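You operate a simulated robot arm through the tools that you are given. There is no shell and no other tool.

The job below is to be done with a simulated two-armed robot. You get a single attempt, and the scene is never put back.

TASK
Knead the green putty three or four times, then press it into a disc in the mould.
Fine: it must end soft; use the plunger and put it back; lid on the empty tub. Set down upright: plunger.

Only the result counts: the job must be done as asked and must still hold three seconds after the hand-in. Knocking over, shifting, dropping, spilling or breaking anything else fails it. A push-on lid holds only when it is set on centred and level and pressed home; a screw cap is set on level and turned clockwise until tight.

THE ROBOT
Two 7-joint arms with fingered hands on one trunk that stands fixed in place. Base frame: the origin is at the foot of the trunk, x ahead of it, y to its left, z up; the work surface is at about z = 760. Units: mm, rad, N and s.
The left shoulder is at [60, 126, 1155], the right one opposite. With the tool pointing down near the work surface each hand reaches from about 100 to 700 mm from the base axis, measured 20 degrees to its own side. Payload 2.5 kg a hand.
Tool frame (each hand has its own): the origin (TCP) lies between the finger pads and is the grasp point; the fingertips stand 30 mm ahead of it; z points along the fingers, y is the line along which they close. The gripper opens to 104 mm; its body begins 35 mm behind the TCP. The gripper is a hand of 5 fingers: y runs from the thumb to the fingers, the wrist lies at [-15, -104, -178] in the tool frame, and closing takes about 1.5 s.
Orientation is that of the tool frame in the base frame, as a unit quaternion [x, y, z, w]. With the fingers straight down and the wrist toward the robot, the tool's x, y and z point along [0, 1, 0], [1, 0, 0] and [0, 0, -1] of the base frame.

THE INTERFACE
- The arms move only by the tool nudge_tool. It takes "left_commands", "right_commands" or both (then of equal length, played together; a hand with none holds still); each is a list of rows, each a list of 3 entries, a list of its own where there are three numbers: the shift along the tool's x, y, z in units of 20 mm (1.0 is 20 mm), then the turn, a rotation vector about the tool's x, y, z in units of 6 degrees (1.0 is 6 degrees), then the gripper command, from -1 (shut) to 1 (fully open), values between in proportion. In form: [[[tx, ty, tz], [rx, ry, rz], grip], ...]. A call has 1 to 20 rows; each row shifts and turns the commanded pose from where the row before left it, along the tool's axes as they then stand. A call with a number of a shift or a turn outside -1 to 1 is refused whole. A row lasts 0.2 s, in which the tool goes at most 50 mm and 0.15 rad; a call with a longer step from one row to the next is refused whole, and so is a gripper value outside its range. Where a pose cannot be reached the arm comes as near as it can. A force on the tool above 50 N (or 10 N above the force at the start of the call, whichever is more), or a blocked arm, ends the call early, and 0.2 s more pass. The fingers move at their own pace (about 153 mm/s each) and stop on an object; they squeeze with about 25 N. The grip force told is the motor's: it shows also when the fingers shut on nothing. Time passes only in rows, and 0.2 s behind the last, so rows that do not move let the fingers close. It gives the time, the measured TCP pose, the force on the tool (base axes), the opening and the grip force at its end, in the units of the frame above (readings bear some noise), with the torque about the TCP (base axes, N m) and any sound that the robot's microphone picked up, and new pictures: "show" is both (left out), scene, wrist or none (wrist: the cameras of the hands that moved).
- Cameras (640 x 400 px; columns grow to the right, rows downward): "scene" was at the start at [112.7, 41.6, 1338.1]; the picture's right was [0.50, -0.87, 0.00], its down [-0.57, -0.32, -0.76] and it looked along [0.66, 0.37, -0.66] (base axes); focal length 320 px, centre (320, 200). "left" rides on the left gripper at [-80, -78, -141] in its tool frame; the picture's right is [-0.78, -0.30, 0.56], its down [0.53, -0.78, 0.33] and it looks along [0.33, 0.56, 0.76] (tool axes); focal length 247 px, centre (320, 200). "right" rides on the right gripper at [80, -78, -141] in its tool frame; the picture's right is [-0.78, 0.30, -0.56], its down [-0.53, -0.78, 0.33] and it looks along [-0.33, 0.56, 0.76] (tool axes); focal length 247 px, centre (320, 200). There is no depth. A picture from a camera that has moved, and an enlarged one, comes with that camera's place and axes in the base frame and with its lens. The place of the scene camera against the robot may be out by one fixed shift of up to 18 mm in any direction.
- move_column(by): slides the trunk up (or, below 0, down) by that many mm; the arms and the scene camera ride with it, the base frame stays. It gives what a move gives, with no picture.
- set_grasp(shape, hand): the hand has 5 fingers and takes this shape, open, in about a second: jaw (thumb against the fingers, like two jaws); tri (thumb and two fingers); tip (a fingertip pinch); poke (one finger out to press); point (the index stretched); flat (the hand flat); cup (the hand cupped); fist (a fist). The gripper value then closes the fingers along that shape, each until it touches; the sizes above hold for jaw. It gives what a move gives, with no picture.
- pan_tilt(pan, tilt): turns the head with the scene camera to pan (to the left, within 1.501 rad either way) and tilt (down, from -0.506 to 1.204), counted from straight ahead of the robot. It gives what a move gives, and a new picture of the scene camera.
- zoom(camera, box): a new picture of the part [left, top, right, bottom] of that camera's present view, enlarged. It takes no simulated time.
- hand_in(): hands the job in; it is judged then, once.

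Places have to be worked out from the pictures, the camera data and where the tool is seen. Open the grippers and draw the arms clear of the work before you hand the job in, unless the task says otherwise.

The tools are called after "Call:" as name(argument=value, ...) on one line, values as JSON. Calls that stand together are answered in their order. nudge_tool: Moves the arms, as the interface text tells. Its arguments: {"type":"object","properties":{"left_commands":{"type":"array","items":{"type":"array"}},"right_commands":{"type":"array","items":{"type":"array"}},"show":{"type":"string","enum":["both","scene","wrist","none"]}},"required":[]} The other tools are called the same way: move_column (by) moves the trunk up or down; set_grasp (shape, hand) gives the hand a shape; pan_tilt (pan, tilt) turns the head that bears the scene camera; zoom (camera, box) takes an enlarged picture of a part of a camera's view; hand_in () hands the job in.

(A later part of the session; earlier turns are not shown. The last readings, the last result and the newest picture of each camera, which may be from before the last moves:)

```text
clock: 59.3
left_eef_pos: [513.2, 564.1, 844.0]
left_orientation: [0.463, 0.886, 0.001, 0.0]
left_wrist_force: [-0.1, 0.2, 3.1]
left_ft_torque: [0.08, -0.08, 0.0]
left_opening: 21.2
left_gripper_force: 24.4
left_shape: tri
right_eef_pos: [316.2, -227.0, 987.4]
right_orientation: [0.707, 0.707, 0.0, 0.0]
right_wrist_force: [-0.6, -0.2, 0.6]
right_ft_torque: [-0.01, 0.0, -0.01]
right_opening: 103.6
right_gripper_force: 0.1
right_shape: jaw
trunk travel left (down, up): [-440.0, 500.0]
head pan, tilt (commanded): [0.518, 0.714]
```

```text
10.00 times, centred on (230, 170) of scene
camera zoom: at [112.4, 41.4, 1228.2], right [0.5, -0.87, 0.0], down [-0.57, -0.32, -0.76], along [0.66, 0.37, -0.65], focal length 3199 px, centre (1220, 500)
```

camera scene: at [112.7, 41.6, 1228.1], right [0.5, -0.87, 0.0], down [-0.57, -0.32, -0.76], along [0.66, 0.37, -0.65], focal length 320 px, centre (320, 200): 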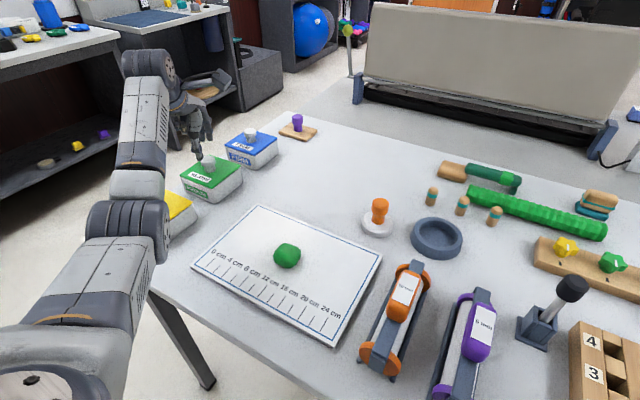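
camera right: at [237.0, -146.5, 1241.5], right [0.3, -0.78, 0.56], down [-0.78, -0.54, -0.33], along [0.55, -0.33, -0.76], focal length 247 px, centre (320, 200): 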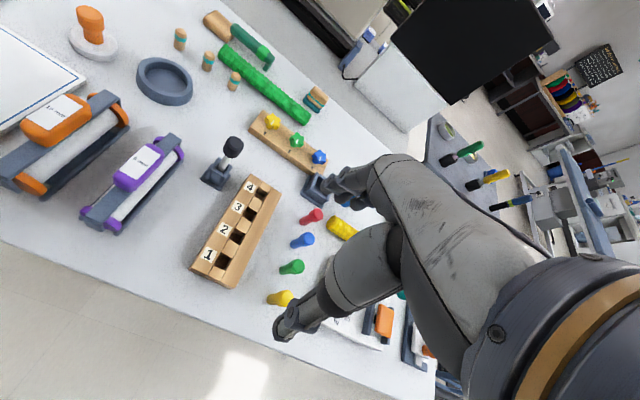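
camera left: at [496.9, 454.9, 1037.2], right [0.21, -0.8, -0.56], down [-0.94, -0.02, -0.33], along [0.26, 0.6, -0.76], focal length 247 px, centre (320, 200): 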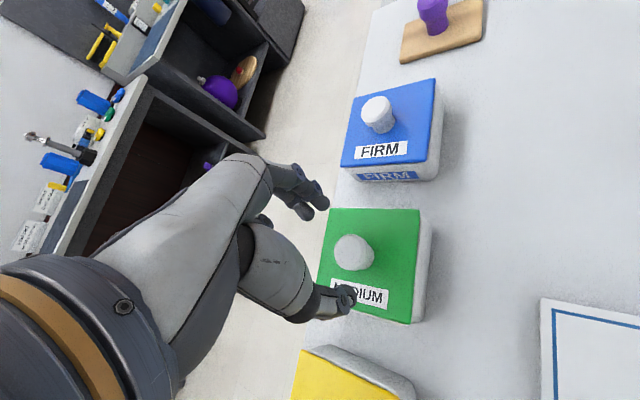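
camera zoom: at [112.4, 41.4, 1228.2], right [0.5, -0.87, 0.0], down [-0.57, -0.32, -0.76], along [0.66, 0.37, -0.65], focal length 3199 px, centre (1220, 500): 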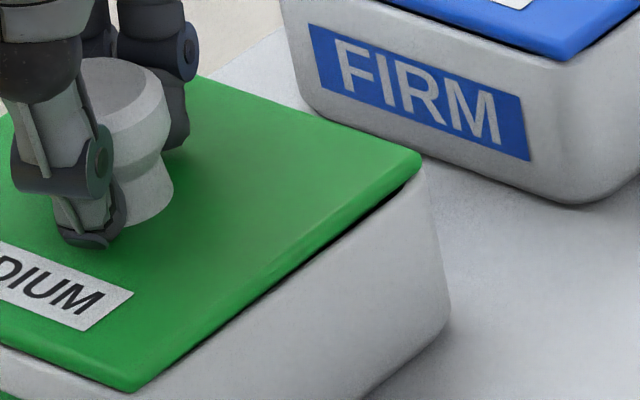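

The lid's far-right corner still shows a slightly wider seam, so it may be a bit tilted. I press to about 25 N and look again.

Call:
nudge_tool(left_commands=[[[0, 0, 0.1], [0, 0, 0], -1], [[0, 0, 0.1], [0, 0, 0], -1], [[0, 0, 0.1], [0, 0, 0], -1], [[0, 0, 0], [0, 0, 0], -1]], show="none")

Call:
zoom(camera="scene", box=[178, 150, 228, 200])

Call:
zoom(camera="scene", box=[205, 150, 255, 190])

Call:
zoom(camera="left", box=[330, 180, 450, 350])

```text
clock: 60.3
left_eef_pos: [512.8, 564.3, 843.4]
left_orientation: [0.462, 0.887, 0.005, 0.003]
left_wrist_force: [-0.5, 1.4, 25.3]
left_ft_torque: [0.04, -0.02, 0.01]
left_opening: 22.0
left_gripper_force: 25.4
left_shape: tri
right_eef_pos: [313.6, -227.2, 990.1]
right_orientation: [0.707, 0.707, 0.0, 0.0]
right_wrist_force: [-0.7, -0.1, -0.8]
right_ft_torque: [-0.01, 0.03, 0.0]
right_opening: 103.6
right_gripper_force: 0.1
right_shape: jaw
trunk travel left (down, up): [-440.0, 500.0]
head pan, tilt (commanded): [0.518, 0.714]
```

```text
8.00 times, centred on (203, 175) of scene
camera zoom: at [110.7, 39.6, 1228.7], right [0.5, -0.87, 0.0], down [-0.57, -0.32, -0.76], along [0.66, 0.38, -0.65], focal length 2559 px, centre (1256, 400)
```

zoom: 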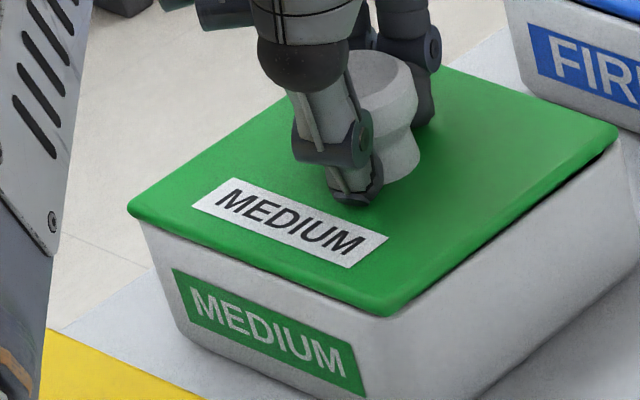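

```text
10.00 times, centred on (230, 170) of scene
camera zoom: at [110.7, 39.6, 1228.7], right [0.5, -0.87, 0.0], down [-0.57, -0.32, -0.76], along [0.66, 0.38, -0.65], focal length 3199 px, centre (1220, 500)
```

zoom: 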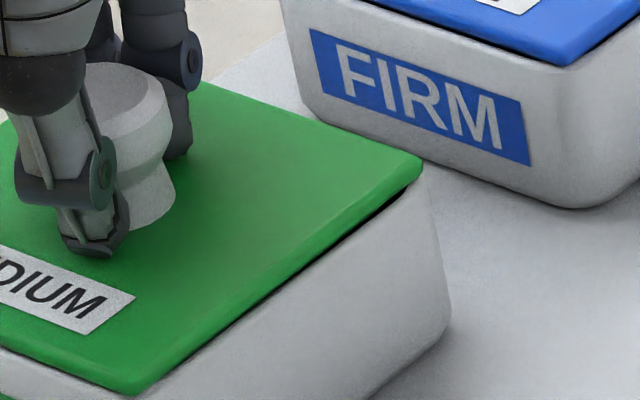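

```text
2.35 times, centred on (390, 265) of left
camera zoom: at [494.2, 453.9, 983.4], right [0.21, -0.8, -0.56], down [-0.94, 0.0, -0.34], along [0.27, 0.6, -0.75], focal length 581 px, centre (155, 47)
```

zoom: 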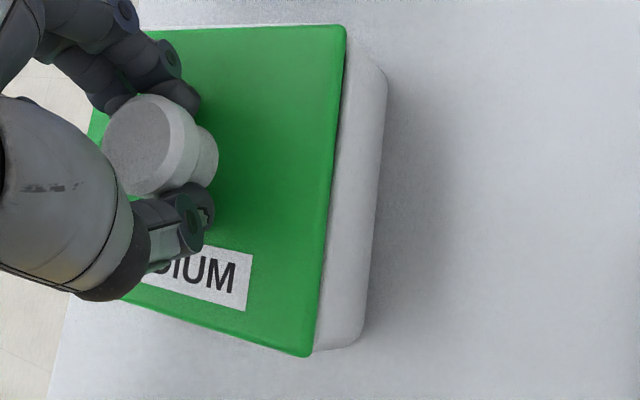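

At 25 N the seam is thin but the grip may be skewing the lid. I'll let go and instead press straight down on the knob's top with closed fingertips, so the lid can seat itself level.

Call:
nudge_tool(left_commands=[[[0, 0, -0.1], [0, 0, 0], -1], [[0, 0, -0.1], [0, 0, 0], -1], [[0, 0, -0.08], [0, 0, 0], -1], [[0, 0, 0], [0, 0, 0], -1]], show="none")

Call:
nudge_tool(left_commands=[[[0, 0, 0], [0, 0, 0], -0.4], [[0, 0, 0], [0, 0, 0], 0.1], [[0, 0, 0], [0, 0, 0], 0.2], [[0, 0, 0], [0, 0, 0], 0.2], [[0, 0, -0.5], [0, 0, 0], 0.2], [[0, 0, -1], [0, 0, 0], 0.2], [[0, 0, -1], [0, 0, 0], 0.2], [[0, 0, -1], [0, 0, 0], 0.2], [[0, 0, -1], [0, 0, 0], 0.2], [[0, 0, 0], [0, 0, 0], -1], [[0, 0, 0], [0, 0, 0], -1], [[0, 0, 0], [0, 0, 0], -1], [[0, 0, 0], [0, 0, 0], -1]])

Call:
zoom(camera="scene", box=[178, 150, 228, 200])

Call:
zoom(camera="left", box=[280, 150, 440, 320])

```text
clock: 61.3
left_eef_pos: [512.5, 563.9, 843.1]
left_orientation: [0.463, 0.886, 0.0, 0.0]
left_wrist_force: [2.0, 3.4, 11.3]
left_ft_torque: [0.15, -0.15, 0.01]
left_opening: 21.8
left_gripper_force: 24.7
left_shape: tri
right_eef_pos: [314.2, -226.6, 989.5]
right_orientation: [0.707, 0.707, 0.0, -0.001]
right_wrist_force: [0.4, 0.4, -1.2]
right_ft_torque: [-0.01, 0.01, 0.04]
right_opening: 103.5
right_gripper_force: 0.1
right_shape: jaw
trunk travel left (down, up): [-440.0, 500.0]
head pan, tilt (commanded): [0.518, 0.714]
```

```text
clock: 64.1
left_eef_pos: [512.1, 565.4, 933.0]
left_orientation: [0.463, 0.886, 0.0, 0.0]
left_wrist_force: [-0.2, 0.3, -0.2]
left_ft_torque: [-0.01, -0.02, 0.01]
left_opening: 0.0
left_gripper_force: 24.7
left_shape: tri
right_eef_pos: [314.5, -226.0, 990.6]
right_orientation: [0.707, 0.707, 0.0, 0.0]
right_wrist_force: [0.3, -0.3, -0.2]
right_ft_torque: [-0.03, 0.01, -0.01]
right_opening: 103.9
right_gripper_force: 0.1
right_shape: jaw
trunk travel left (down, up): [-440.0, 500.0]
head pan, tilt (commanded): [0.518, 0.714]
camera scene: at [112.7, 41.6, 1228.1], right [0.5, -0.87, 0.0], down [-0.57, -0.32, -0.76], along [0.66, 0.37, -0.66], focal length 320 px, centre (320, 200)
camera left: at [495.6, 454.8, 1074.5], right [0.2, -0.81, -0.56], down [-0.94, 0.0, -0.33], along [0.27, 0.59, -0.76], focal length 247 px, centre (320, 200)
```

scene: 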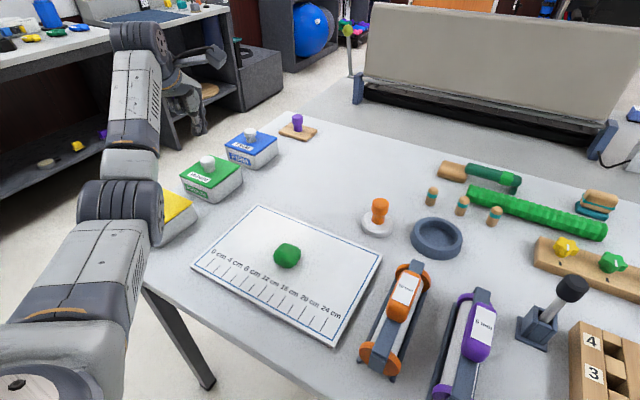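
left: 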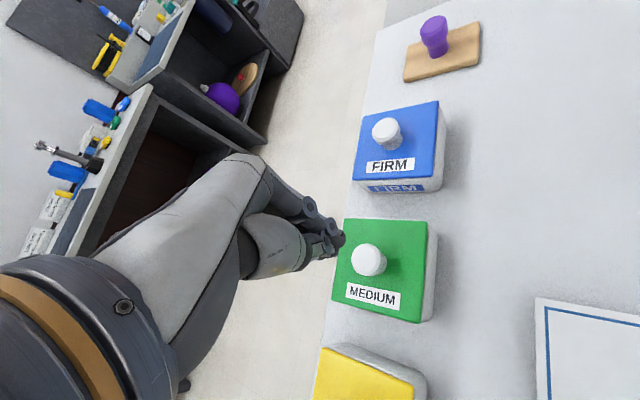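

```text
8.00 times, centred on (203, 175) of scene
camera zoom: at [112.7, 41.6, 1228.1], right [0.5, -0.87, 0.0], down [-0.57, -0.32, -0.76], along [0.66, 0.37, -0.66], focal length 2559 px, centre (1256, 400)
```

zoom: 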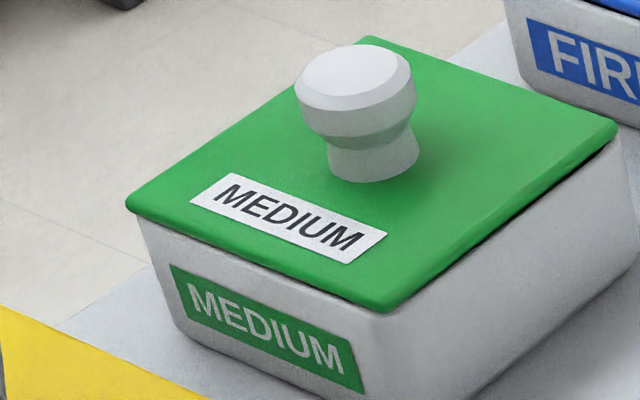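

```text
2.35 times, centred on (360, 235) of left
camera zoom: at [495.6, 454.8, 1074.5], right [0.2, -0.81, -0.56], down [-0.94, 0.0, -0.33], along [0.27, 0.59, -0.76], focal length 581 px, centre (226, 118)
```

zoom: 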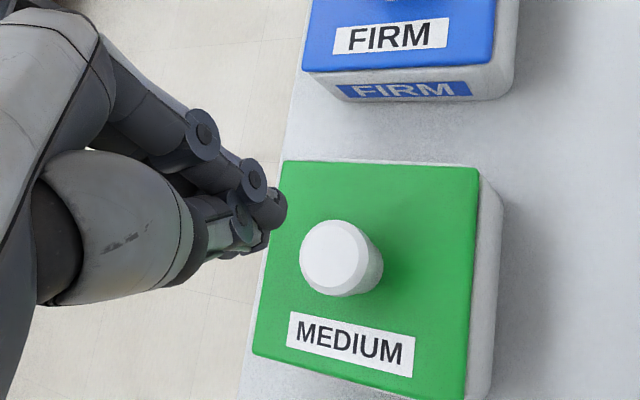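

Now lid and tub are unobstructed in both cameras. I take detailed zooms of both tubs from the wrist camera for comparison.

Call:
zoom(camera="left", box=[320, 210, 450, 330])

Call:
zoom(camera="left", box=[340, 90, 460, 200])

Call:
zoom(camera="scene", box=[205, 150, 255, 190])

```text
3.33 times, centred on (385, 270) of left
camera zoom: at [495.6, 454.8, 1074.5], right [0.2, -0.81, -0.56], down [-0.94, 0.0, -0.33], along [0.27, 0.59, -0.76], focal length 823 px, centre (103, -33)
```

zoom: 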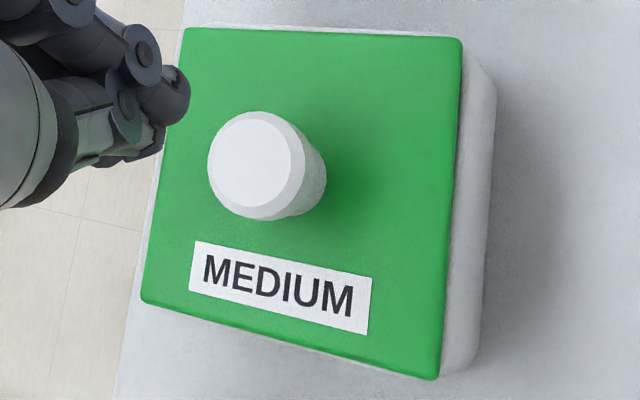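

```text
3.64 times, centred on (400, 145) of left
camera zoom: at [495.6, 454.8, 1074.5], right [0.2, -0.81, -0.56], down [-0.94, 0.0, -0.33], along [0.27, 0.59, -0.76], focal length 898 px, centre (29, 400)
```

zoom: 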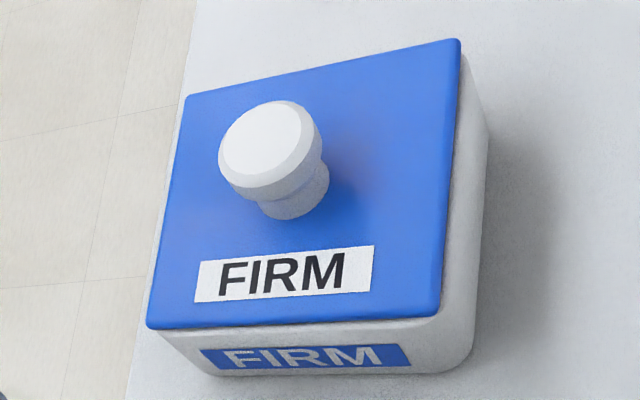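

```text
10.00 times, centred on (230, 170) of scene
camera zoom: at [112.7, 41.6, 1228.1], right [0.5, -0.87, 0.0], down [-0.57, -0.32, -0.76], along [0.66, 0.37, -0.66], focal length 3199 px, centre (1220, 500)
```

zoom: 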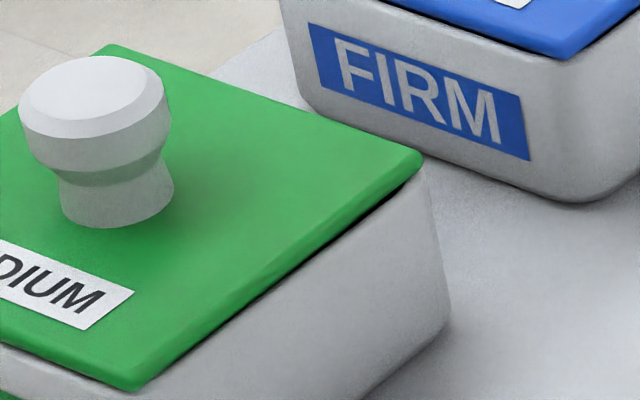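

From both cameras the lid now sits at the same height as FIRM's, within about 1 mm in x, 0.2 mm in y and about 1.2° of twist. I regrasp the knob, gently turn it −1.2° and shift +1 mm while it rests, then press again.

Call:
nudge_tool(left_commands=[[[0, 0, 0], [0, 0, 0], 0.2], [[0, 0, 0], [0, 0, 0], 0.2], [[0, 0, 1], [0, 0, 0], 0.2], [[0, 0, 1], [0, 0, 0], 0.2], [[0, 0, 1], [0, 0, 0], 0.2], [[0, 0, 1], [0, 0, 0], 0.2], [[0, 0, 0.4], [0, 0, 0], 0.2], [[0, 0, 0], [0, 0, 0], 0.2], [[0, 0, 0], [0, 0, 0], -0.4], [[0, 0, 0], [0, 0, 0], -1], [[0, 0, 0], [0, 0, 0], -1], [[0, 0, 0], [0, 0, 0], -1], [[0, 0, -0.1], [0, 0, 0], -1], [[0, 0, 0], [0, 0, 0], -1]], show="none")

Call:
zoom(camera="scene", box=[178, 150, 228, 200])

Call:
zoom(camera="left", box=[330, 180, 450, 350])

```text
clock: 67.1
left_eef_pos: [512.5, 563.3, 847.0]
left_orientation: [0.463, 0.886, 0.0, 0.0]
left_wrist_force: [-1.4, 0.3, 0.3]
left_ft_torque: [0.02, 0.01, -0.02]
left_opening: 20.8
left_gripper_force: 25.5
left_shape: tri
right_eef_pos: [315.7, -226.5, 989.7]
right_orientation: [0.707, 0.707, -0.001, -0.001]
right_wrist_force: [-1.0, -0.1, -0.6]
right_ft_torque: [0.01, 0.0, 0.02]
right_opening: 103.9
right_gripper_force: 0.0
right_shape: jaw
trunk travel left (down, up): [-440.0, 500.0]
head pan, tilt (commanded): [0.518, 0.714]
```

```text
8.00 times, centred on (203, 175) of scene
camera zoom: at [112.7, 41.6, 1228.1], right [0.5, -0.87, 0.0], down [-0.57, -0.32, -0.76], along [0.66, 0.37, -0.66], focal length 2559 px, centre (1256, 400)
```

zoom: 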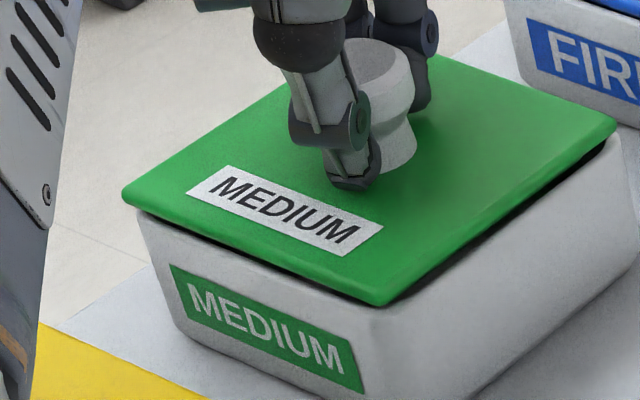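

```text
2.35 times, centred on (390, 265) of left
camera zoom: at [495.6, 454.3, 988.6], right [0.2, -0.81, -0.56], down [-0.94, 0.0, -0.33], along [0.27, 0.59, -0.76], focal length 581 px, centre (155, 47)
```

zoom: 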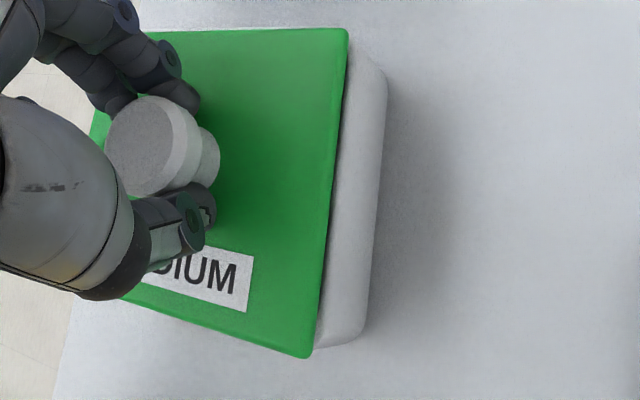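

The lid still lifts freely, though alignment is good in the gripped state. I trim yaw and x slightly, set it down, release, and then press hard straight down on the knob top with closed fingers.

Call:
nudge_tool(left_commands=[[[-0.02, 0.03, 0], [0, 0, 0.15], -1], [[0, 0, 0.06], [0, 0, 0], -1], [[0, 0, 0.06], [0, 0, 0], -1], [[0, 0, 0.04], [0, 0, 0], -1], [[0, 0, 0], [0, 0, 0], -1]], show="none")

Call:
zoom(camera="scene", box=[178, 150, 228, 200])

Call:
zoom(camera="left", box=[330, 180, 450, 350])

```text
clock: 68.3
left_eef_pos: [513.8, 564.2, 844.6]
left_orientation: [0.471, 0.882, 0.0, 0.001]
left_wrist_force: [0.4, -0.2, 1.6]
left_ft_torque: [0.05, -0.06, 0.0]
left_opening: 20.9
left_gripper_force: 25.2
left_shape: tri
right_eef_pos: [315.6, -225.7, 989.8]
right_orientation: [0.707, 0.707, -0.001, 0.0]
right_wrist_force: [-0.4, 0.4, 0.2]
right_ft_torque: [0.01, -0.02, 0.0]
right_opening: 103.6
right_gripper_force: 0.0
right_shape: jaw
trunk travel left (down, up): [-440.0, 500.0]
head pan, tilt (commanded): [0.518, 0.714]
```

```text
8.00 times, centred on (203, 175) of scene
camera zoom: at [112.6, 41.5, 1228.2], right [0.5, -0.87, 0.0], down [-0.57, -0.32, -0.76], along [0.66, 0.37, -0.65], focal length 2559 px, centre (1256, 400)
```

zoom: 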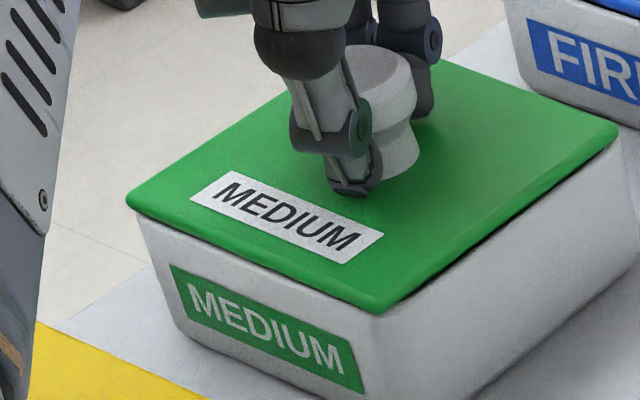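

```text
2.35 times, centred on (390, 265) of left
camera zoom: at [494.4, 455.1, 985.7], right [0.19, -0.81, -0.56], down [-0.94, 0.01, -0.33], along [0.28, 0.59, -0.76], focal length 581 px, centre (155, 47)
```

zoom: 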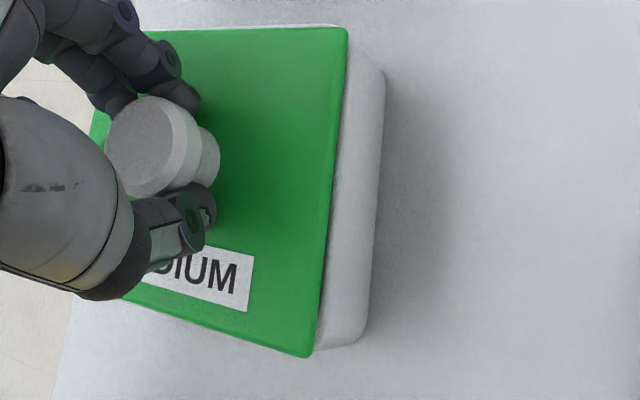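

The wrist view shows the tub's far (+x) rim peeking out beyond the lid. I zoom in to quantify that on both the +x and −x sides.

Call:
zoom(camera="left", box=[350, 180, 410, 220])

Call:
zoom(camera="left", box=[330, 300, 400, 340])

Call:
zoom(camera="left", box=[375, 230, 415, 290])

```text
10.00 times, centred on (380, 200) of left
camera zoom: at [494.4, 455.1, 985.7], right [0.19, -0.81, -0.56], down [-0.94, 0.01, -0.33], along [0.28, 0.59, -0.76], focal length 2470 px, centre (-280, 200)
```

zoom: 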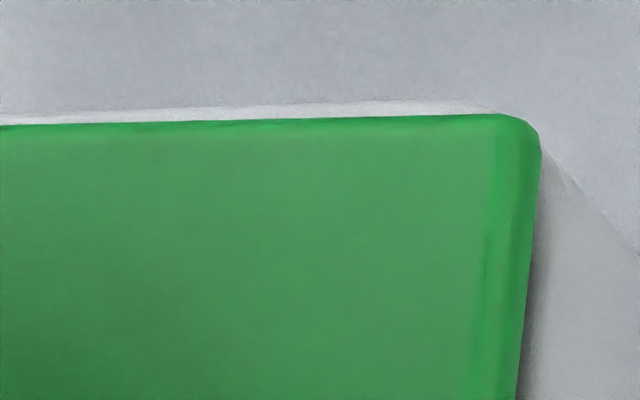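

```text
9.14 times, centred on (365, 320) of left
camera zoom: at [494.4, 455.1, 985.7], right [0.19, -0.81, -0.56], down [-0.94, 0.01, -0.33], along [0.28, 0.59, -0.76], focal length 2258 px, centre (-91, -897)
```

zoom: 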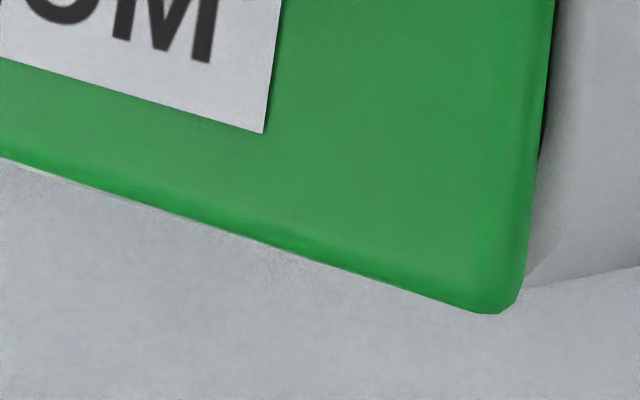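

```text
6.67 times, centred on (395, 260) of left
camera zoom: at [494.4, 455.1, 985.7], right [0.19, -0.81, -0.56], down [-0.94, 0.01, -0.33], along [0.28, 0.59, -0.76], focal length 1646 px, centre (-180, -200)
```

zoom: 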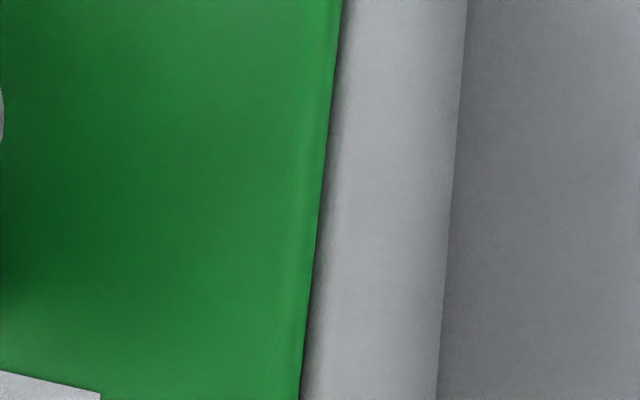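

The rim shows about 3 mm at +x but under 1 mm at −x, and the twist is now about −0.7°. The lid needs about (+1.1, +0.8) mm and +0.7°; I apply that and lower again.

Call:
nudge_tool(left_commands=[[[0, 0, -0.1], [0, 0, 0], -1], [[0, 0.07, 0], [0, 0, -0.12], -1], [[0, 0, 0], [0, 0, 0], -1], [[0, 0, 0.06], [0, 0, 0], -1], [[0, 0, 0.05], [0, 0, 0], -1], [[0, 0, 0], [0, 0, 0], -1]], show="none")

Call:
zoom(camera="left", box=[350, 180, 410, 220])

Call:
zoom(camera="left", box=[330, 300, 400, 340])

Call:
zoom(camera="scene", box=[178, 150, 228, 200])

```text
clock: 69.7
left_eef_pos: [513.8, 565.1, 844.2]
left_orientation: [0.465, 0.885, 0.001, 0.001]
left_wrist_force: [0.0, -0.7, 2.7]
left_ft_torque: [0.04, -0.03, -0.02]
left_opening: 20.6
left_gripper_force: 24.6
left_shape: tri
right_eef_pos: [314.7, -226.6, 989.6]
right_orientation: [0.707, 0.707, -0.001, 0.0]
right_wrist_force: [-0.3, -0.2, -0.4]
right_ft_torque: [0.02, 0.02, 0.02]
right_opening: 103.5
right_gripper_force: 0.0
right_shape: jaw
trunk travel left (down, up): [-440.0, 500.0]
head pan, tilt (commanded): [0.518, 0.714]
```

```text
10.00 times, centred on (380, 200) of left
camera zoom: at [497.1, 455.6, 985.6], right [0.2, -0.81, -0.56], down [-0.94, 0.0, -0.33], along [0.27, 0.59, -0.76], focal length 2470 px, centre (-280, 200)
```

zoom: 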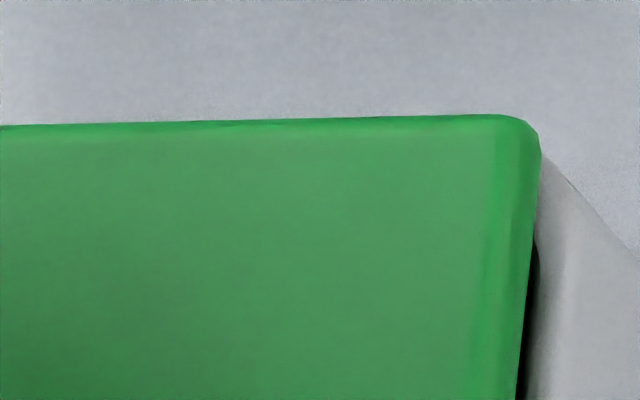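

```text
9.14 times, centred on (365, 320) of left
camera zoom: at [497.1, 455.6, 985.6], right [0.2, -0.81, -0.56], down [-0.94, 0.0, -0.33], along [0.27, 0.59, -0.76], focal length 2258 px, centre (-91, -897)
```

zoom: 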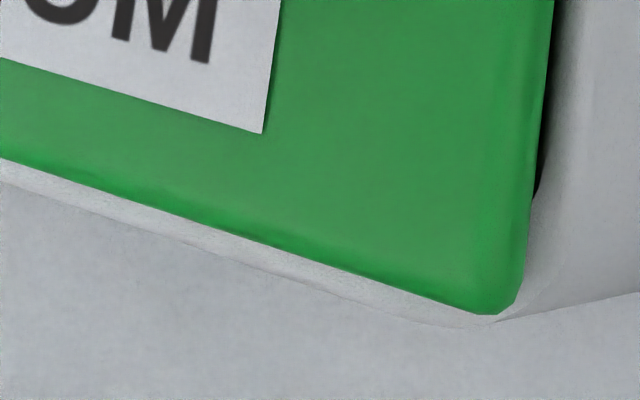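

```text
8.00 times, centred on (203, 175) of scene
camera zoom: at [112.5, 41.4, 1228.2], right [0.5, -0.87, 0.0], down [-0.57, -0.32, -0.76], along [0.66, 0.37, -0.65], focal length 2559 px, centre (1256, 400)
```

zoom: 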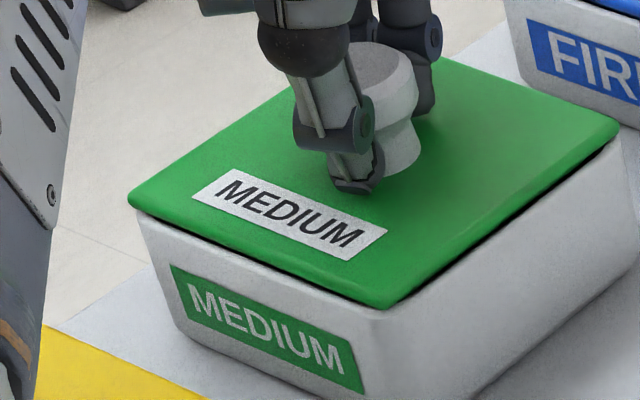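

Now the lid is centred within about 0.5 mm: about 2 mm of rim on each side and parallel edges. I press down again.

Call:
nudge_tool(left_commands=[[[0, 0, 0.1], [0, 0, 0], -1], [[0, 0, 0.1], [0, 0, 0], -1], [[0, 0, 0.1], [0, 0, 0], -1], [[0, 0, 0.1], [0, 0, 0], -1], [[0, 0, 0], [0, 0, 0], -1]], show="none")

Call:
zoom(camera="left", box=[330, 300, 400, 340])

Call:
zoom(camera="scene", box=[178, 150, 228, 200])

```text
clock: 70.9
left_eef_pos: [515.0, 564.7, 842.3]
left_orientation: [0.464, 0.886, 0.005, 0.003]
left_wrist_force: [-0.8, 1.1, 28.0]
left_ft_torque: [-0.05, 0.06, 0.02]
left_opening: 22.4
left_gripper_force: 25.1
left_shape: tri
right_eef_pos: [313.9, -228.4, 989.1]
right_orientation: [0.707, 0.708, 0.001, -0.001]
right_wrist_force: [0.8, 0.8, 0.2]
right_ft_torque: [-0.03, 0.02, 0.0]
right_opening: 103.7
right_gripper_force: 0.1
right_shape: jaw
trunk travel left (down, up): [-440.0, 500.0]
head pan, tilt (commanded): [0.518, 0.714]
```

```text
9.14 times, centred on (365, 320) of left
camera zoom: at [495.3, 454.3, 983.1], right [0.2, -0.8, -0.56], down [-0.94, 0.0, -0.34], along [0.28, 0.6, -0.75], focal length 2258 px, centre (-91, -897)
```

zoom: 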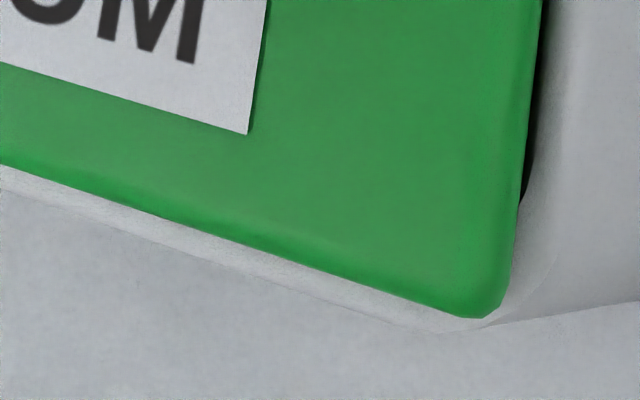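

```text
8.00 times, centred on (203, 175) of scene
camera zoom: at [110.4, 39.2, 1228.7], right [0.5, -0.87, 0.0], down [-0.57, -0.32, -0.76], along [0.66, 0.38, -0.65], focal length 2559 px, centre (1256, 400)
```

zoom: 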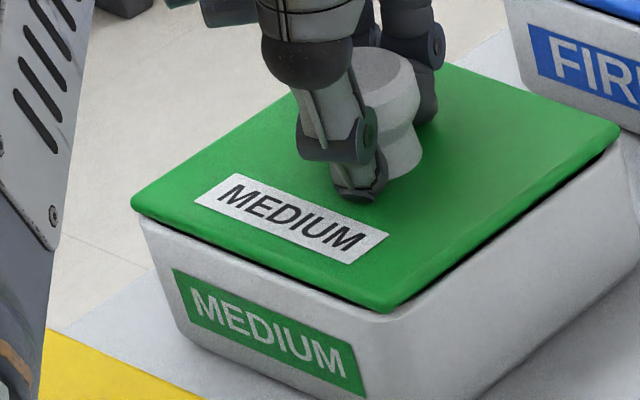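

28 N with the TCP at 842.3, slightly lower than in earlier presses. I relieve and check with a 3 mm pull.

Call:
nudge_tool(left_commands=[[[0, 0, -0.15], [0, 0, 0], -1], [[0, 0, -0.15], [0, 0, 0], -1], [[0, 0, -0.12], [0, 0, 0], -1], [[0, 0, 0], [0, 0, 0], -1]], show="none")

Call:
nudge_tool(left_commands=[[[0, 0, -0.1], [0, 0, 0], -1], [[0, 0, -0.1], [0, 0, 0], -1], [[0, 0, 0], [0, 0, 0], -1]], show="none")

Call:
zoom(camera="scene", box=[178, 150, 228, 200])

```text
clock: 71.9
left_eef_pos: [514.8, 564.7, 843.8]
left_orientation: [0.465, 0.885, 0.0, 0.0]
left_wrist_force: [1.6, 2.1, 8.3]
left_ft_torque: [0.07, -0.13, 0.02]
left_opening: 22.1
left_gripper_force: 25.1
left_shape: tri
right_eef_pos: [314.9, -226.6, 988.9]
right_orientation: [0.707, 0.707, -0.001, -0.002]
right_wrist_force: [0.0, 0.6, 0.3]
right_ft_torque: [0.01, 0.0, 0.02]
right_opening: 103.7
right_gripper_force: 0.0
right_shape: jaw
trunk travel left (down, up): [-440.0, 500.0]
head pan, tilt (commanded): [0.518, 0.714]
```

```text
clock: 72.7
left_eef_pos: [515.1, 564.7, 848.4]
left_orientation: [0.465, 0.885, -0.001, 0.0]
left_wrist_force: [-0.1, 0.2, 0.4]
left_ft_torque: [0.02, 0.01, -0.01]
left_opening: 21.5
left_gripper_force: 24.9
left_shape: tri
right_eef_pos: [315.2, -225.8, 989.6]
right_orientation: [0.707, 0.707, 0.0, 0.0]
right_wrist_force: [0.7, -0.3, 0.7]
right_ft_torque: [-0.03, -0.02, 0.0]
right_opening: 103.7
right_gripper_force: 0.0
right_shape: jaw
trunk travel left (down, up): [-440.0, 500.0]
head pan, tilt (commanded): [0.518, 0.714]
```

```text
8.00 times, centred on (203, 175) of scene
camera zoom: at [112.7, 41.6, 1228.1], right [0.5, -0.87, 0.0], down [-0.57, -0.32, -0.76], along [0.66, 0.37, -0.66], focal length 2559 px, centre (1256, 400)
```

zoom: 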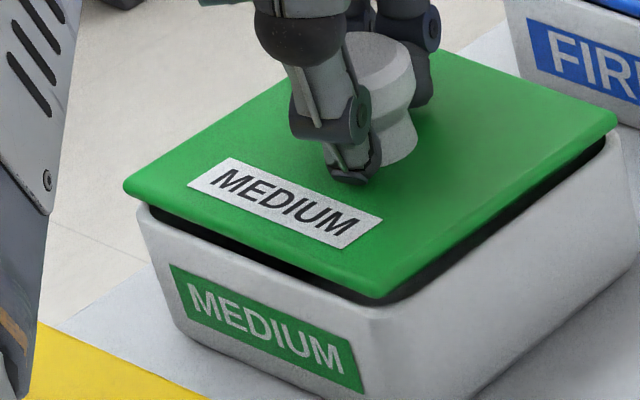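

Still free, so no latch engages through the neck grip. I set it down in this centred position, release, check the rim margins, then press hard on the knob's top.

Call:
nudge_tool(left_commands=[[[0, 0, 0.1], [0, 0, 0], -1], [[0, 0, 0.1], [0, 0, 0], -1], [[0, 0, 0.02], [0, 0, 0], -1], [[0, 0, 0], [0, 0, 0], -1], [[0, 0, 0], [0, 0, 0], -0.4], [[0, 0, 0], [0, 0, 0], 0.1], [[0, 0, 0], [0, 0, 0], 0.2], [[0, 0, -0.5], [0, 0, 0], 0.2], [[0, 0, -1], [0, 0, 0], 0.2], [[0, 0, -1], [0, 0, 0], 0.2], [[0, 0, -1], [0, 0, 0], 0.2], [[0, 0, 0], [0, 0, 0], -1], [[0, 0, 0], [0, 0, 0], -1], [[0, 0, 0], [0, 0, 0], -1]], show="none")

Call:
zoom(camera="left", box=[310, 190, 450, 330])

Call:
zoom(camera="scene", box=[178, 150, 228, 200])

Call:
zoom(camera="scene", box=[205, 150, 255, 190])

```text
clock: 75.7
left_eef_pos: [514.9, 566.4, 913.5]
left_orientation: [0.465, 0.886, 0.0, 0.0]
left_wrist_force: [-0.2, -0.5, -0.4]
left_ft_torque: [0.0, -0.01, 0.01]
left_opening: 0.1
left_gripper_force: 24.9
left_shape: tri
right_eef_pos: [315.4, -226.3, 989.1]
right_orientation: [0.708, 0.706, -0.001, -0.001]
right_wrist_force: [-0.6, 0.0, 0.5]
right_ft_torque: [0.0, -0.03, 0.02]
right_opening: 103.5
right_gripper_force: 0.1
right_shape: jaw
trunk travel left (down, up): [-440.0, 500.0]
head pan, tilt (commanded): [0.518, 0.714]
```

```text
2.86 times, centred on (380, 260) of left
camera zoom: at [497.1, 456.4, 1055.1], right [0.2, -0.81, -0.56], down [-0.94, 0.0, -0.33], along [0.27, 0.59, -0.76], focal length 706 px, centre (149, 29)
```

zoom: 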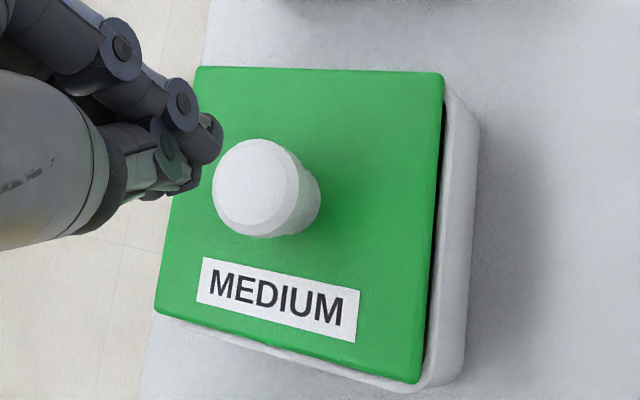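

```text
8.00 times, centred on (203, 175) of scene
camera zoom: at [112.7, 41.6, 1228.1], right [0.5, -0.87, 0.0], down [-0.57, -0.32, -0.76], along [0.66, 0.37, -0.65], focal length 2559 px, centre (1256, 400)
```

zoom: 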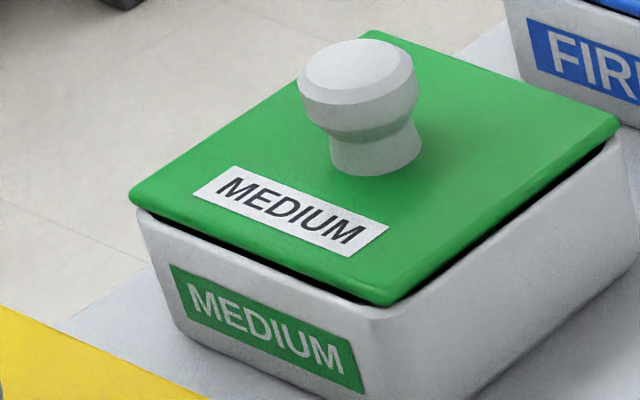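

```text
10.00 times, centred on (230, 170) of scene
camera zoom: at [112.7, 41.6, 1228.1], right [0.5, -0.87, 0.0], down [-0.57, -0.32, -0.76], along [0.66, 0.37, -0.65], focal length 3199 px, centre (1220, 500)
```

zoom: 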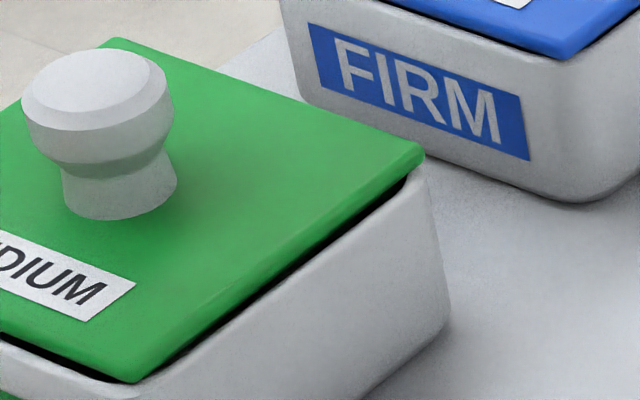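

The margins look even, and the hand is closed above the knob. I lower the closed fingertips onto the knob top, feeling for contact.

Call:
nudge_tool(left_commands=[[[0, 0, 0.9], [0, 0, 0], -1], [[0, 0, 0.7], [0, 0, 0], -1], [[0, 0, 0], [0, 0, 0], -1]], show="scene")

Call:
zoom(camera="scene", box=[170, 110, 250, 200])

Call:
zoom(camera="left", box=[280, 170, 440, 330])

```text
clock: 76.5
left_eef_pos: [515.6, 566.9, 881.4]
left_orientation: [0.464, 0.886, 0.0, 0.0]
left_wrist_force: [0.3, -0.5, 0.4]
left_ft_torque: [-0.01, 0.0, -0.02]
left_opening: 0.0
left_gripper_force: 25.3
left_shape: tri
right_eef_pos: [313.9, -226.3, 989.9]
right_orientation: [0.707, 0.707, -0.001, 0.0]
right_wrist_force: [0.6, 0.5, 0.4]
right_ft_torque: [0.01, -0.04, 0.03]
right_opening: 103.6
right_gripper_force: 0.2
right_shape: jaw
trunk travel left (down, up): [-440.0, 500.0]
head pan, tilt (commanded): [0.518, 0.714]
camera scene: at [112.7, 41.6, 1228.1], right [0.5, -0.87, 0.0], down [-0.57, -0.32, -0.76], along [0.66, 0.37, -0.66], focal length 320 px, centre (320, 200)
```

scene: 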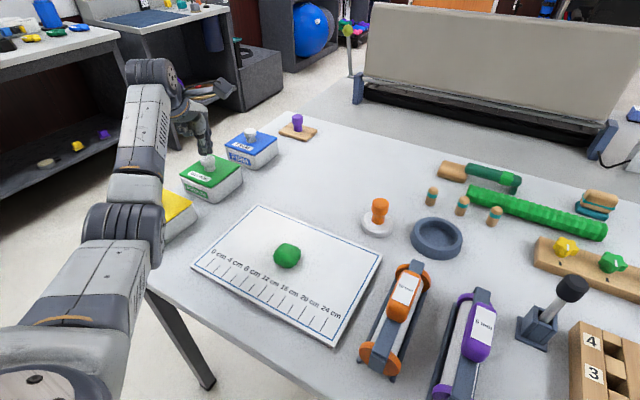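

```text
4.44 times, centred on (210, 155) of scene
camera zoom: at [112.7, 41.6, 1228.1], right [0.5, -0.87, 0.0], down [-0.57, -0.32, -0.76], along [0.66, 0.37, -0.66], focal length 1422 px, centre (809, 400)
```

zoom: 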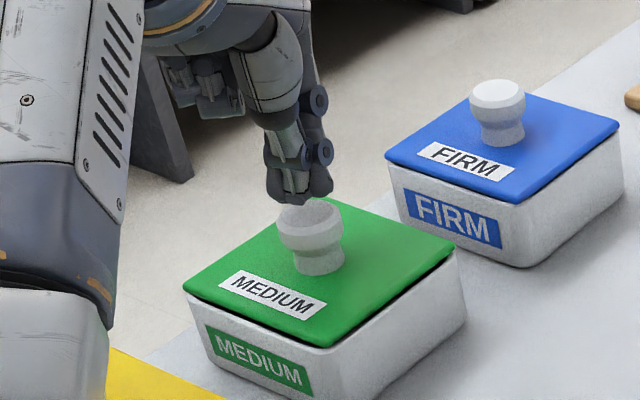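

```text
2.50 times, centred on (360, 250) of left
camera zoom: at [497.3, 456.3, 1023.0], right [0.2, -0.81, -0.56], down [-0.94, 0.0, -0.33], along [0.27, 0.59, -0.76], focal length 617 px, centre (220, 75)
```

zoom: 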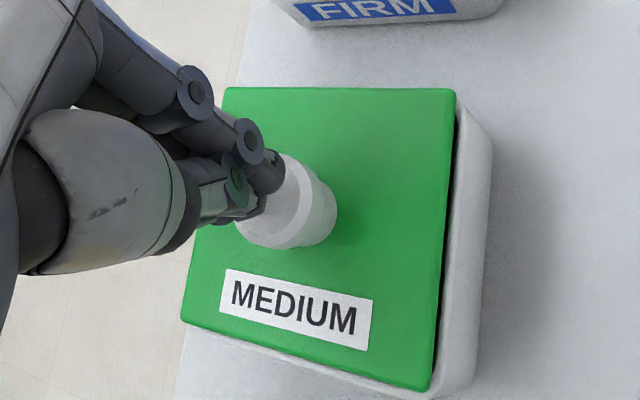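

The MEDIUM lid does still show a slightly bigger gap than FIRM, so it needs pressing home. I lower the fingertips onto the knob in small steps.

Call:
nudge_tool(left_commands=[[[0, 0, 0.2], [0, 0, 0], -1], [[0, 0, 0.15], [0, 0, 0], -1], [[0, 0, 0.1], [0, 0, 0], -1], [[0, 0, 0], [0, 0, 0], -1]], show="none")

Call:
zoom(camera="scene", box=[175, 130, 235, 200])

```text
clock: 77.5
left_eef_pos: [514.3, 565.5, 872.2]
left_orientation: [0.466, 0.885, 0.002, 0.0]
left_wrist_force: [-0.1, 0.3, 1.5]
left_ft_torque: [0.02, -0.01, -0.02]
left_opening: 0.0
left_gripper_force: 25.4
left_shape: tri
right_eef_pos: [314.3, -226.3, 989.2]
right_orientation: [0.708, 0.707, -0.001, 0.0]
right_wrist_force: [0.1, -0.5, 0.6]
right_ft_torque: [-0.01, 0.02, 0.0]
right_opening: 103.9
right_gripper_force: 0.0
right_shape: jaw
trunk travel left (down, up): [-440.0, 500.0]
head pan, tilt (commanded): [0.518, 0.714]
```

```text
5.71 times, centred on (205, 165) of scene
camera zoom: at [112.6, 41.5, 1228.2], right [0.5, -0.87, 0.0], down [-0.57, -0.32, -0.76], along [0.66, 0.37, -0.65], focal length 1828 px, centre (977, 400)
```

zoom: 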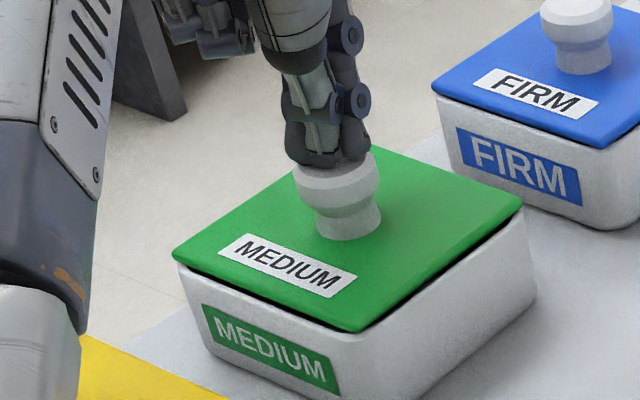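

Light contact (1.5 N) on the knob top. I press down steadily now.

Call:
nudge_tool(left_commands=[[[0, 0, 0.1], [0, 0, 0], -1], [[0, 0, 0.1], [0, 0, 0], -1], [[0, 0, 0.1], [0, 0, 0], -1], [[0, 0, 0.1], [0, 0, 0], -1], [[0, 0, 0.1], [0, 0, 0], -1], [[0, 0, 0], [0, 0, 0], -1]], show="none")

Call:
zoom(camera="scene", box=[175, 130, 235, 200])

```text
clock: 78.9
left_eef_pos: [514.2, 564.7, 871.8]
left_orientation: [0.465, 0.886, 0.01, 0.004]
left_wrist_force: [-2.9, 3.6, 34.6]
left_ft_torque: [0.01, 0.14, -0.01]
left_opening: 0.0
left_gripper_force: 24.6
left_shape: tri
right_eef_pos: [313.7, -228.5, 989.9]
right_orientation: [0.708, 0.707, 0.003, -0.001]
right_wrist_force: [-0.1, 0.3, 0.2]
right_ft_torque: [-0.01, 0.06, 0.01]
right_opening: 103.5
right_gripper_force: 0.1
right_shape: jaw
trunk travel left (down, up): [-440.0, 500.0]
head pan, tilt (commanded): [0.518, 0.714]
```

```text
5.71 times, centred on (205, 165) of scene
camera zoom: at [109.7, 38.9, 1228.8], right [0.5, -0.87, 0.0], down [-0.57, -0.32, -0.76], along [0.66, 0.38, -0.65], focal length 1828 px, centre (977, 400)
```

zoom: 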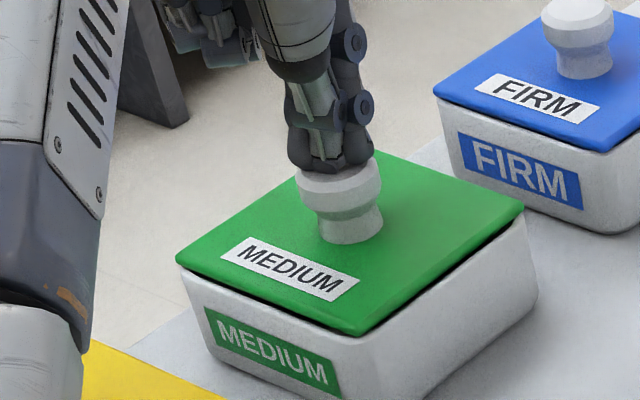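

34.6 N on the knob, but the lid hardly moved. I zoom in on both seams at the same magnification to see whether it's really home.

Call:
zoom(camera="scene", box=[196, 172, 226, 192])

Call:
zoom(camera="scene", box=[240, 145, 270, 165])

Call:
zoom(camera="scene", box=[216, 155, 246, 175])

Call:
zoom(camera="scene", box=[256, 134, 286, 154])

```text
16.00 times, centred on (211, 182) of scene
camera zoom: at [109.7, 38.9, 1228.8], right [0.5, -0.87, 0.0], down [-0.57, -0.32, -0.76], along [0.66, 0.38, -0.65], focal length 5118 px, centre (2064, 488)
```

zoom: 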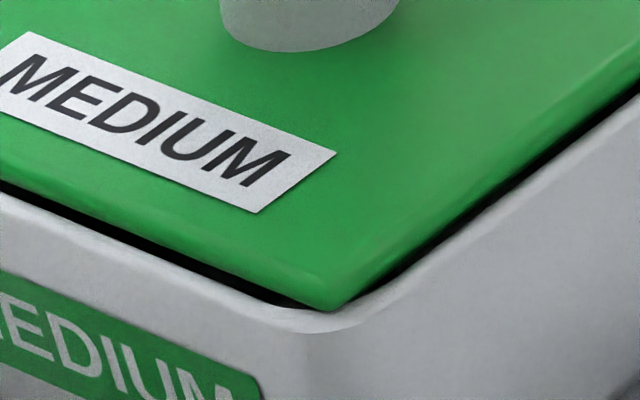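

```text
16.00 times, centred on (255, 155) of scene
camera zoom: at [109.7, 38.9, 1228.8], right [0.5, -0.87, 0.0], down [-0.57, -0.32, -0.76], along [0.66, 0.38, -0.65], focal length 5118 px, centre (1360, 920)
```

zoom: 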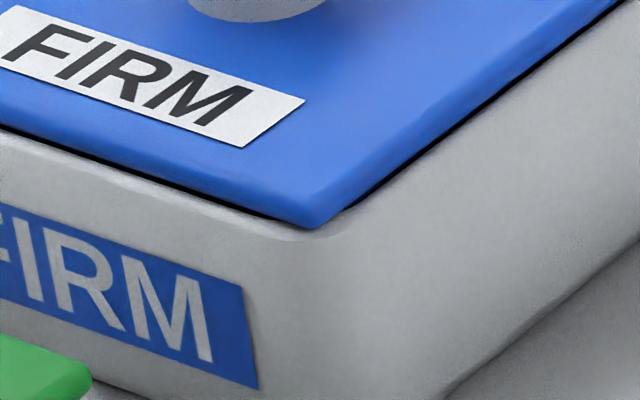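

```text
16.00 times, centred on (231, 165) of scene
camera zoom: at [109.7, 38.9, 1228.8], right [0.5, -0.87, 0.0], down [-0.57, -0.32, -0.76], along [0.66, 0.38, -0.65], focal length 5118 px, centre (1744, 760)
```

zoom: 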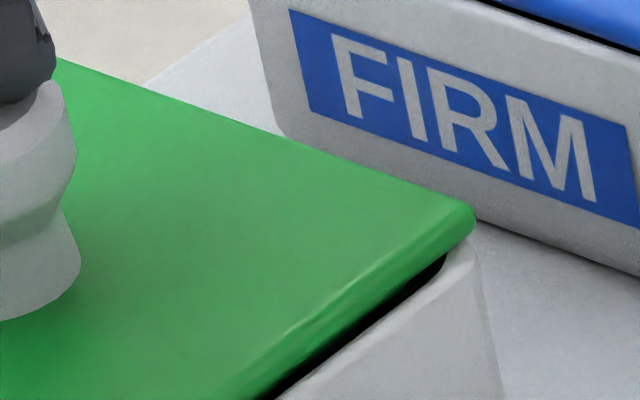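

```text
16.00 times, centred on (271, 144) of scene
camera zoom: at [109.7, 38.9, 1228.8], right [0.5, -0.87, 0.0], down [-0.57, -0.32, -0.76], along [0.66, 0.38, -0.65], focal length 5118 px, centre (1104, 1096)
```

zoom: 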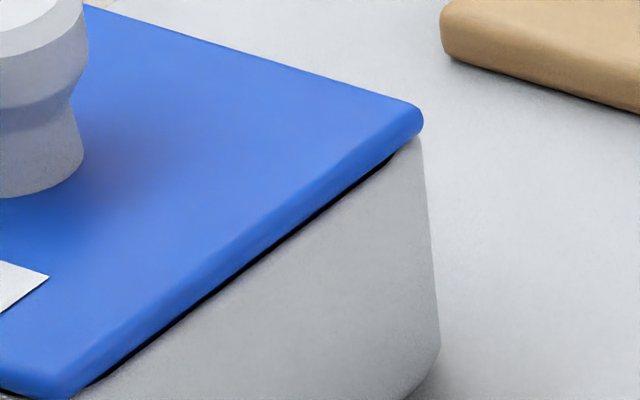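

The best consistent reading is that the lid is centred but sits roughly 1.5 mm higher than FIRM's, so it needs more force. I increase the press toward 48 N.

Call:
nudge_tool(left_commands=[[[0, 0, 0.1], [0, 0, 0], -1], [[0, 0, 0.1], [0, 0, 0], -1], [[0, 0, 0], [0, 0, 0], -1]], show="none")

Call:
zoom(camera="scene", box=[196, 172, 226, 192])

```text
clock: 79.7
left_eef_pos: [515.3, 564.6, 872.8]
left_orientation: [0.464, 0.886, 0.012, 0.007]
left_wrist_force: [-6.3, 2.9, 43.4]
left_ft_torque: [0.01, 0.22, -0.04]
left_opening: 0.3
left_gripper_force: 25.3
left_shape: tri
right_eef_pos: [311.9, -228.6, 990.8]
right_orientation: [0.707, 0.707, 0.002, -0.001]
right_wrist_force: [0.0, -0.7, -0.2]
right_ft_torque: [-0.02, -0.01, 0.0]
right_opening: 103.5
right_gripper_force: 0.1
right_shape: jaw
trunk travel left (down, up): [-440.0, 500.0]
head pan, tilt (commanded): [0.518, 0.714]
```

```text
16.00 times, centred on (211, 182) of scene
camera zoom: at [108.7, 38.0, 1228.9], right [0.5, -0.87, 0.0], down [-0.57, -0.32, -0.76], along [0.66, 0.38, -0.65], focal length 5118 px, centre (2064, 488)
```

zoom: 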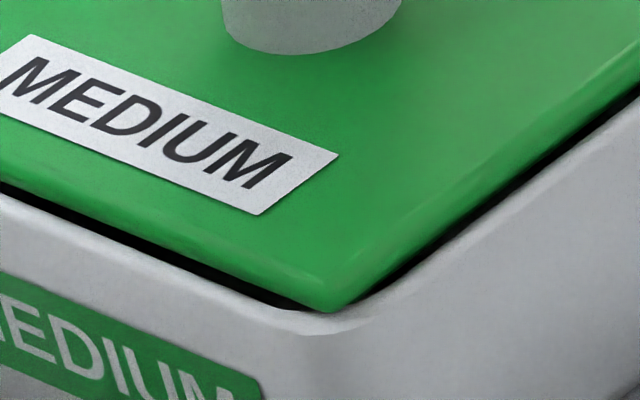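

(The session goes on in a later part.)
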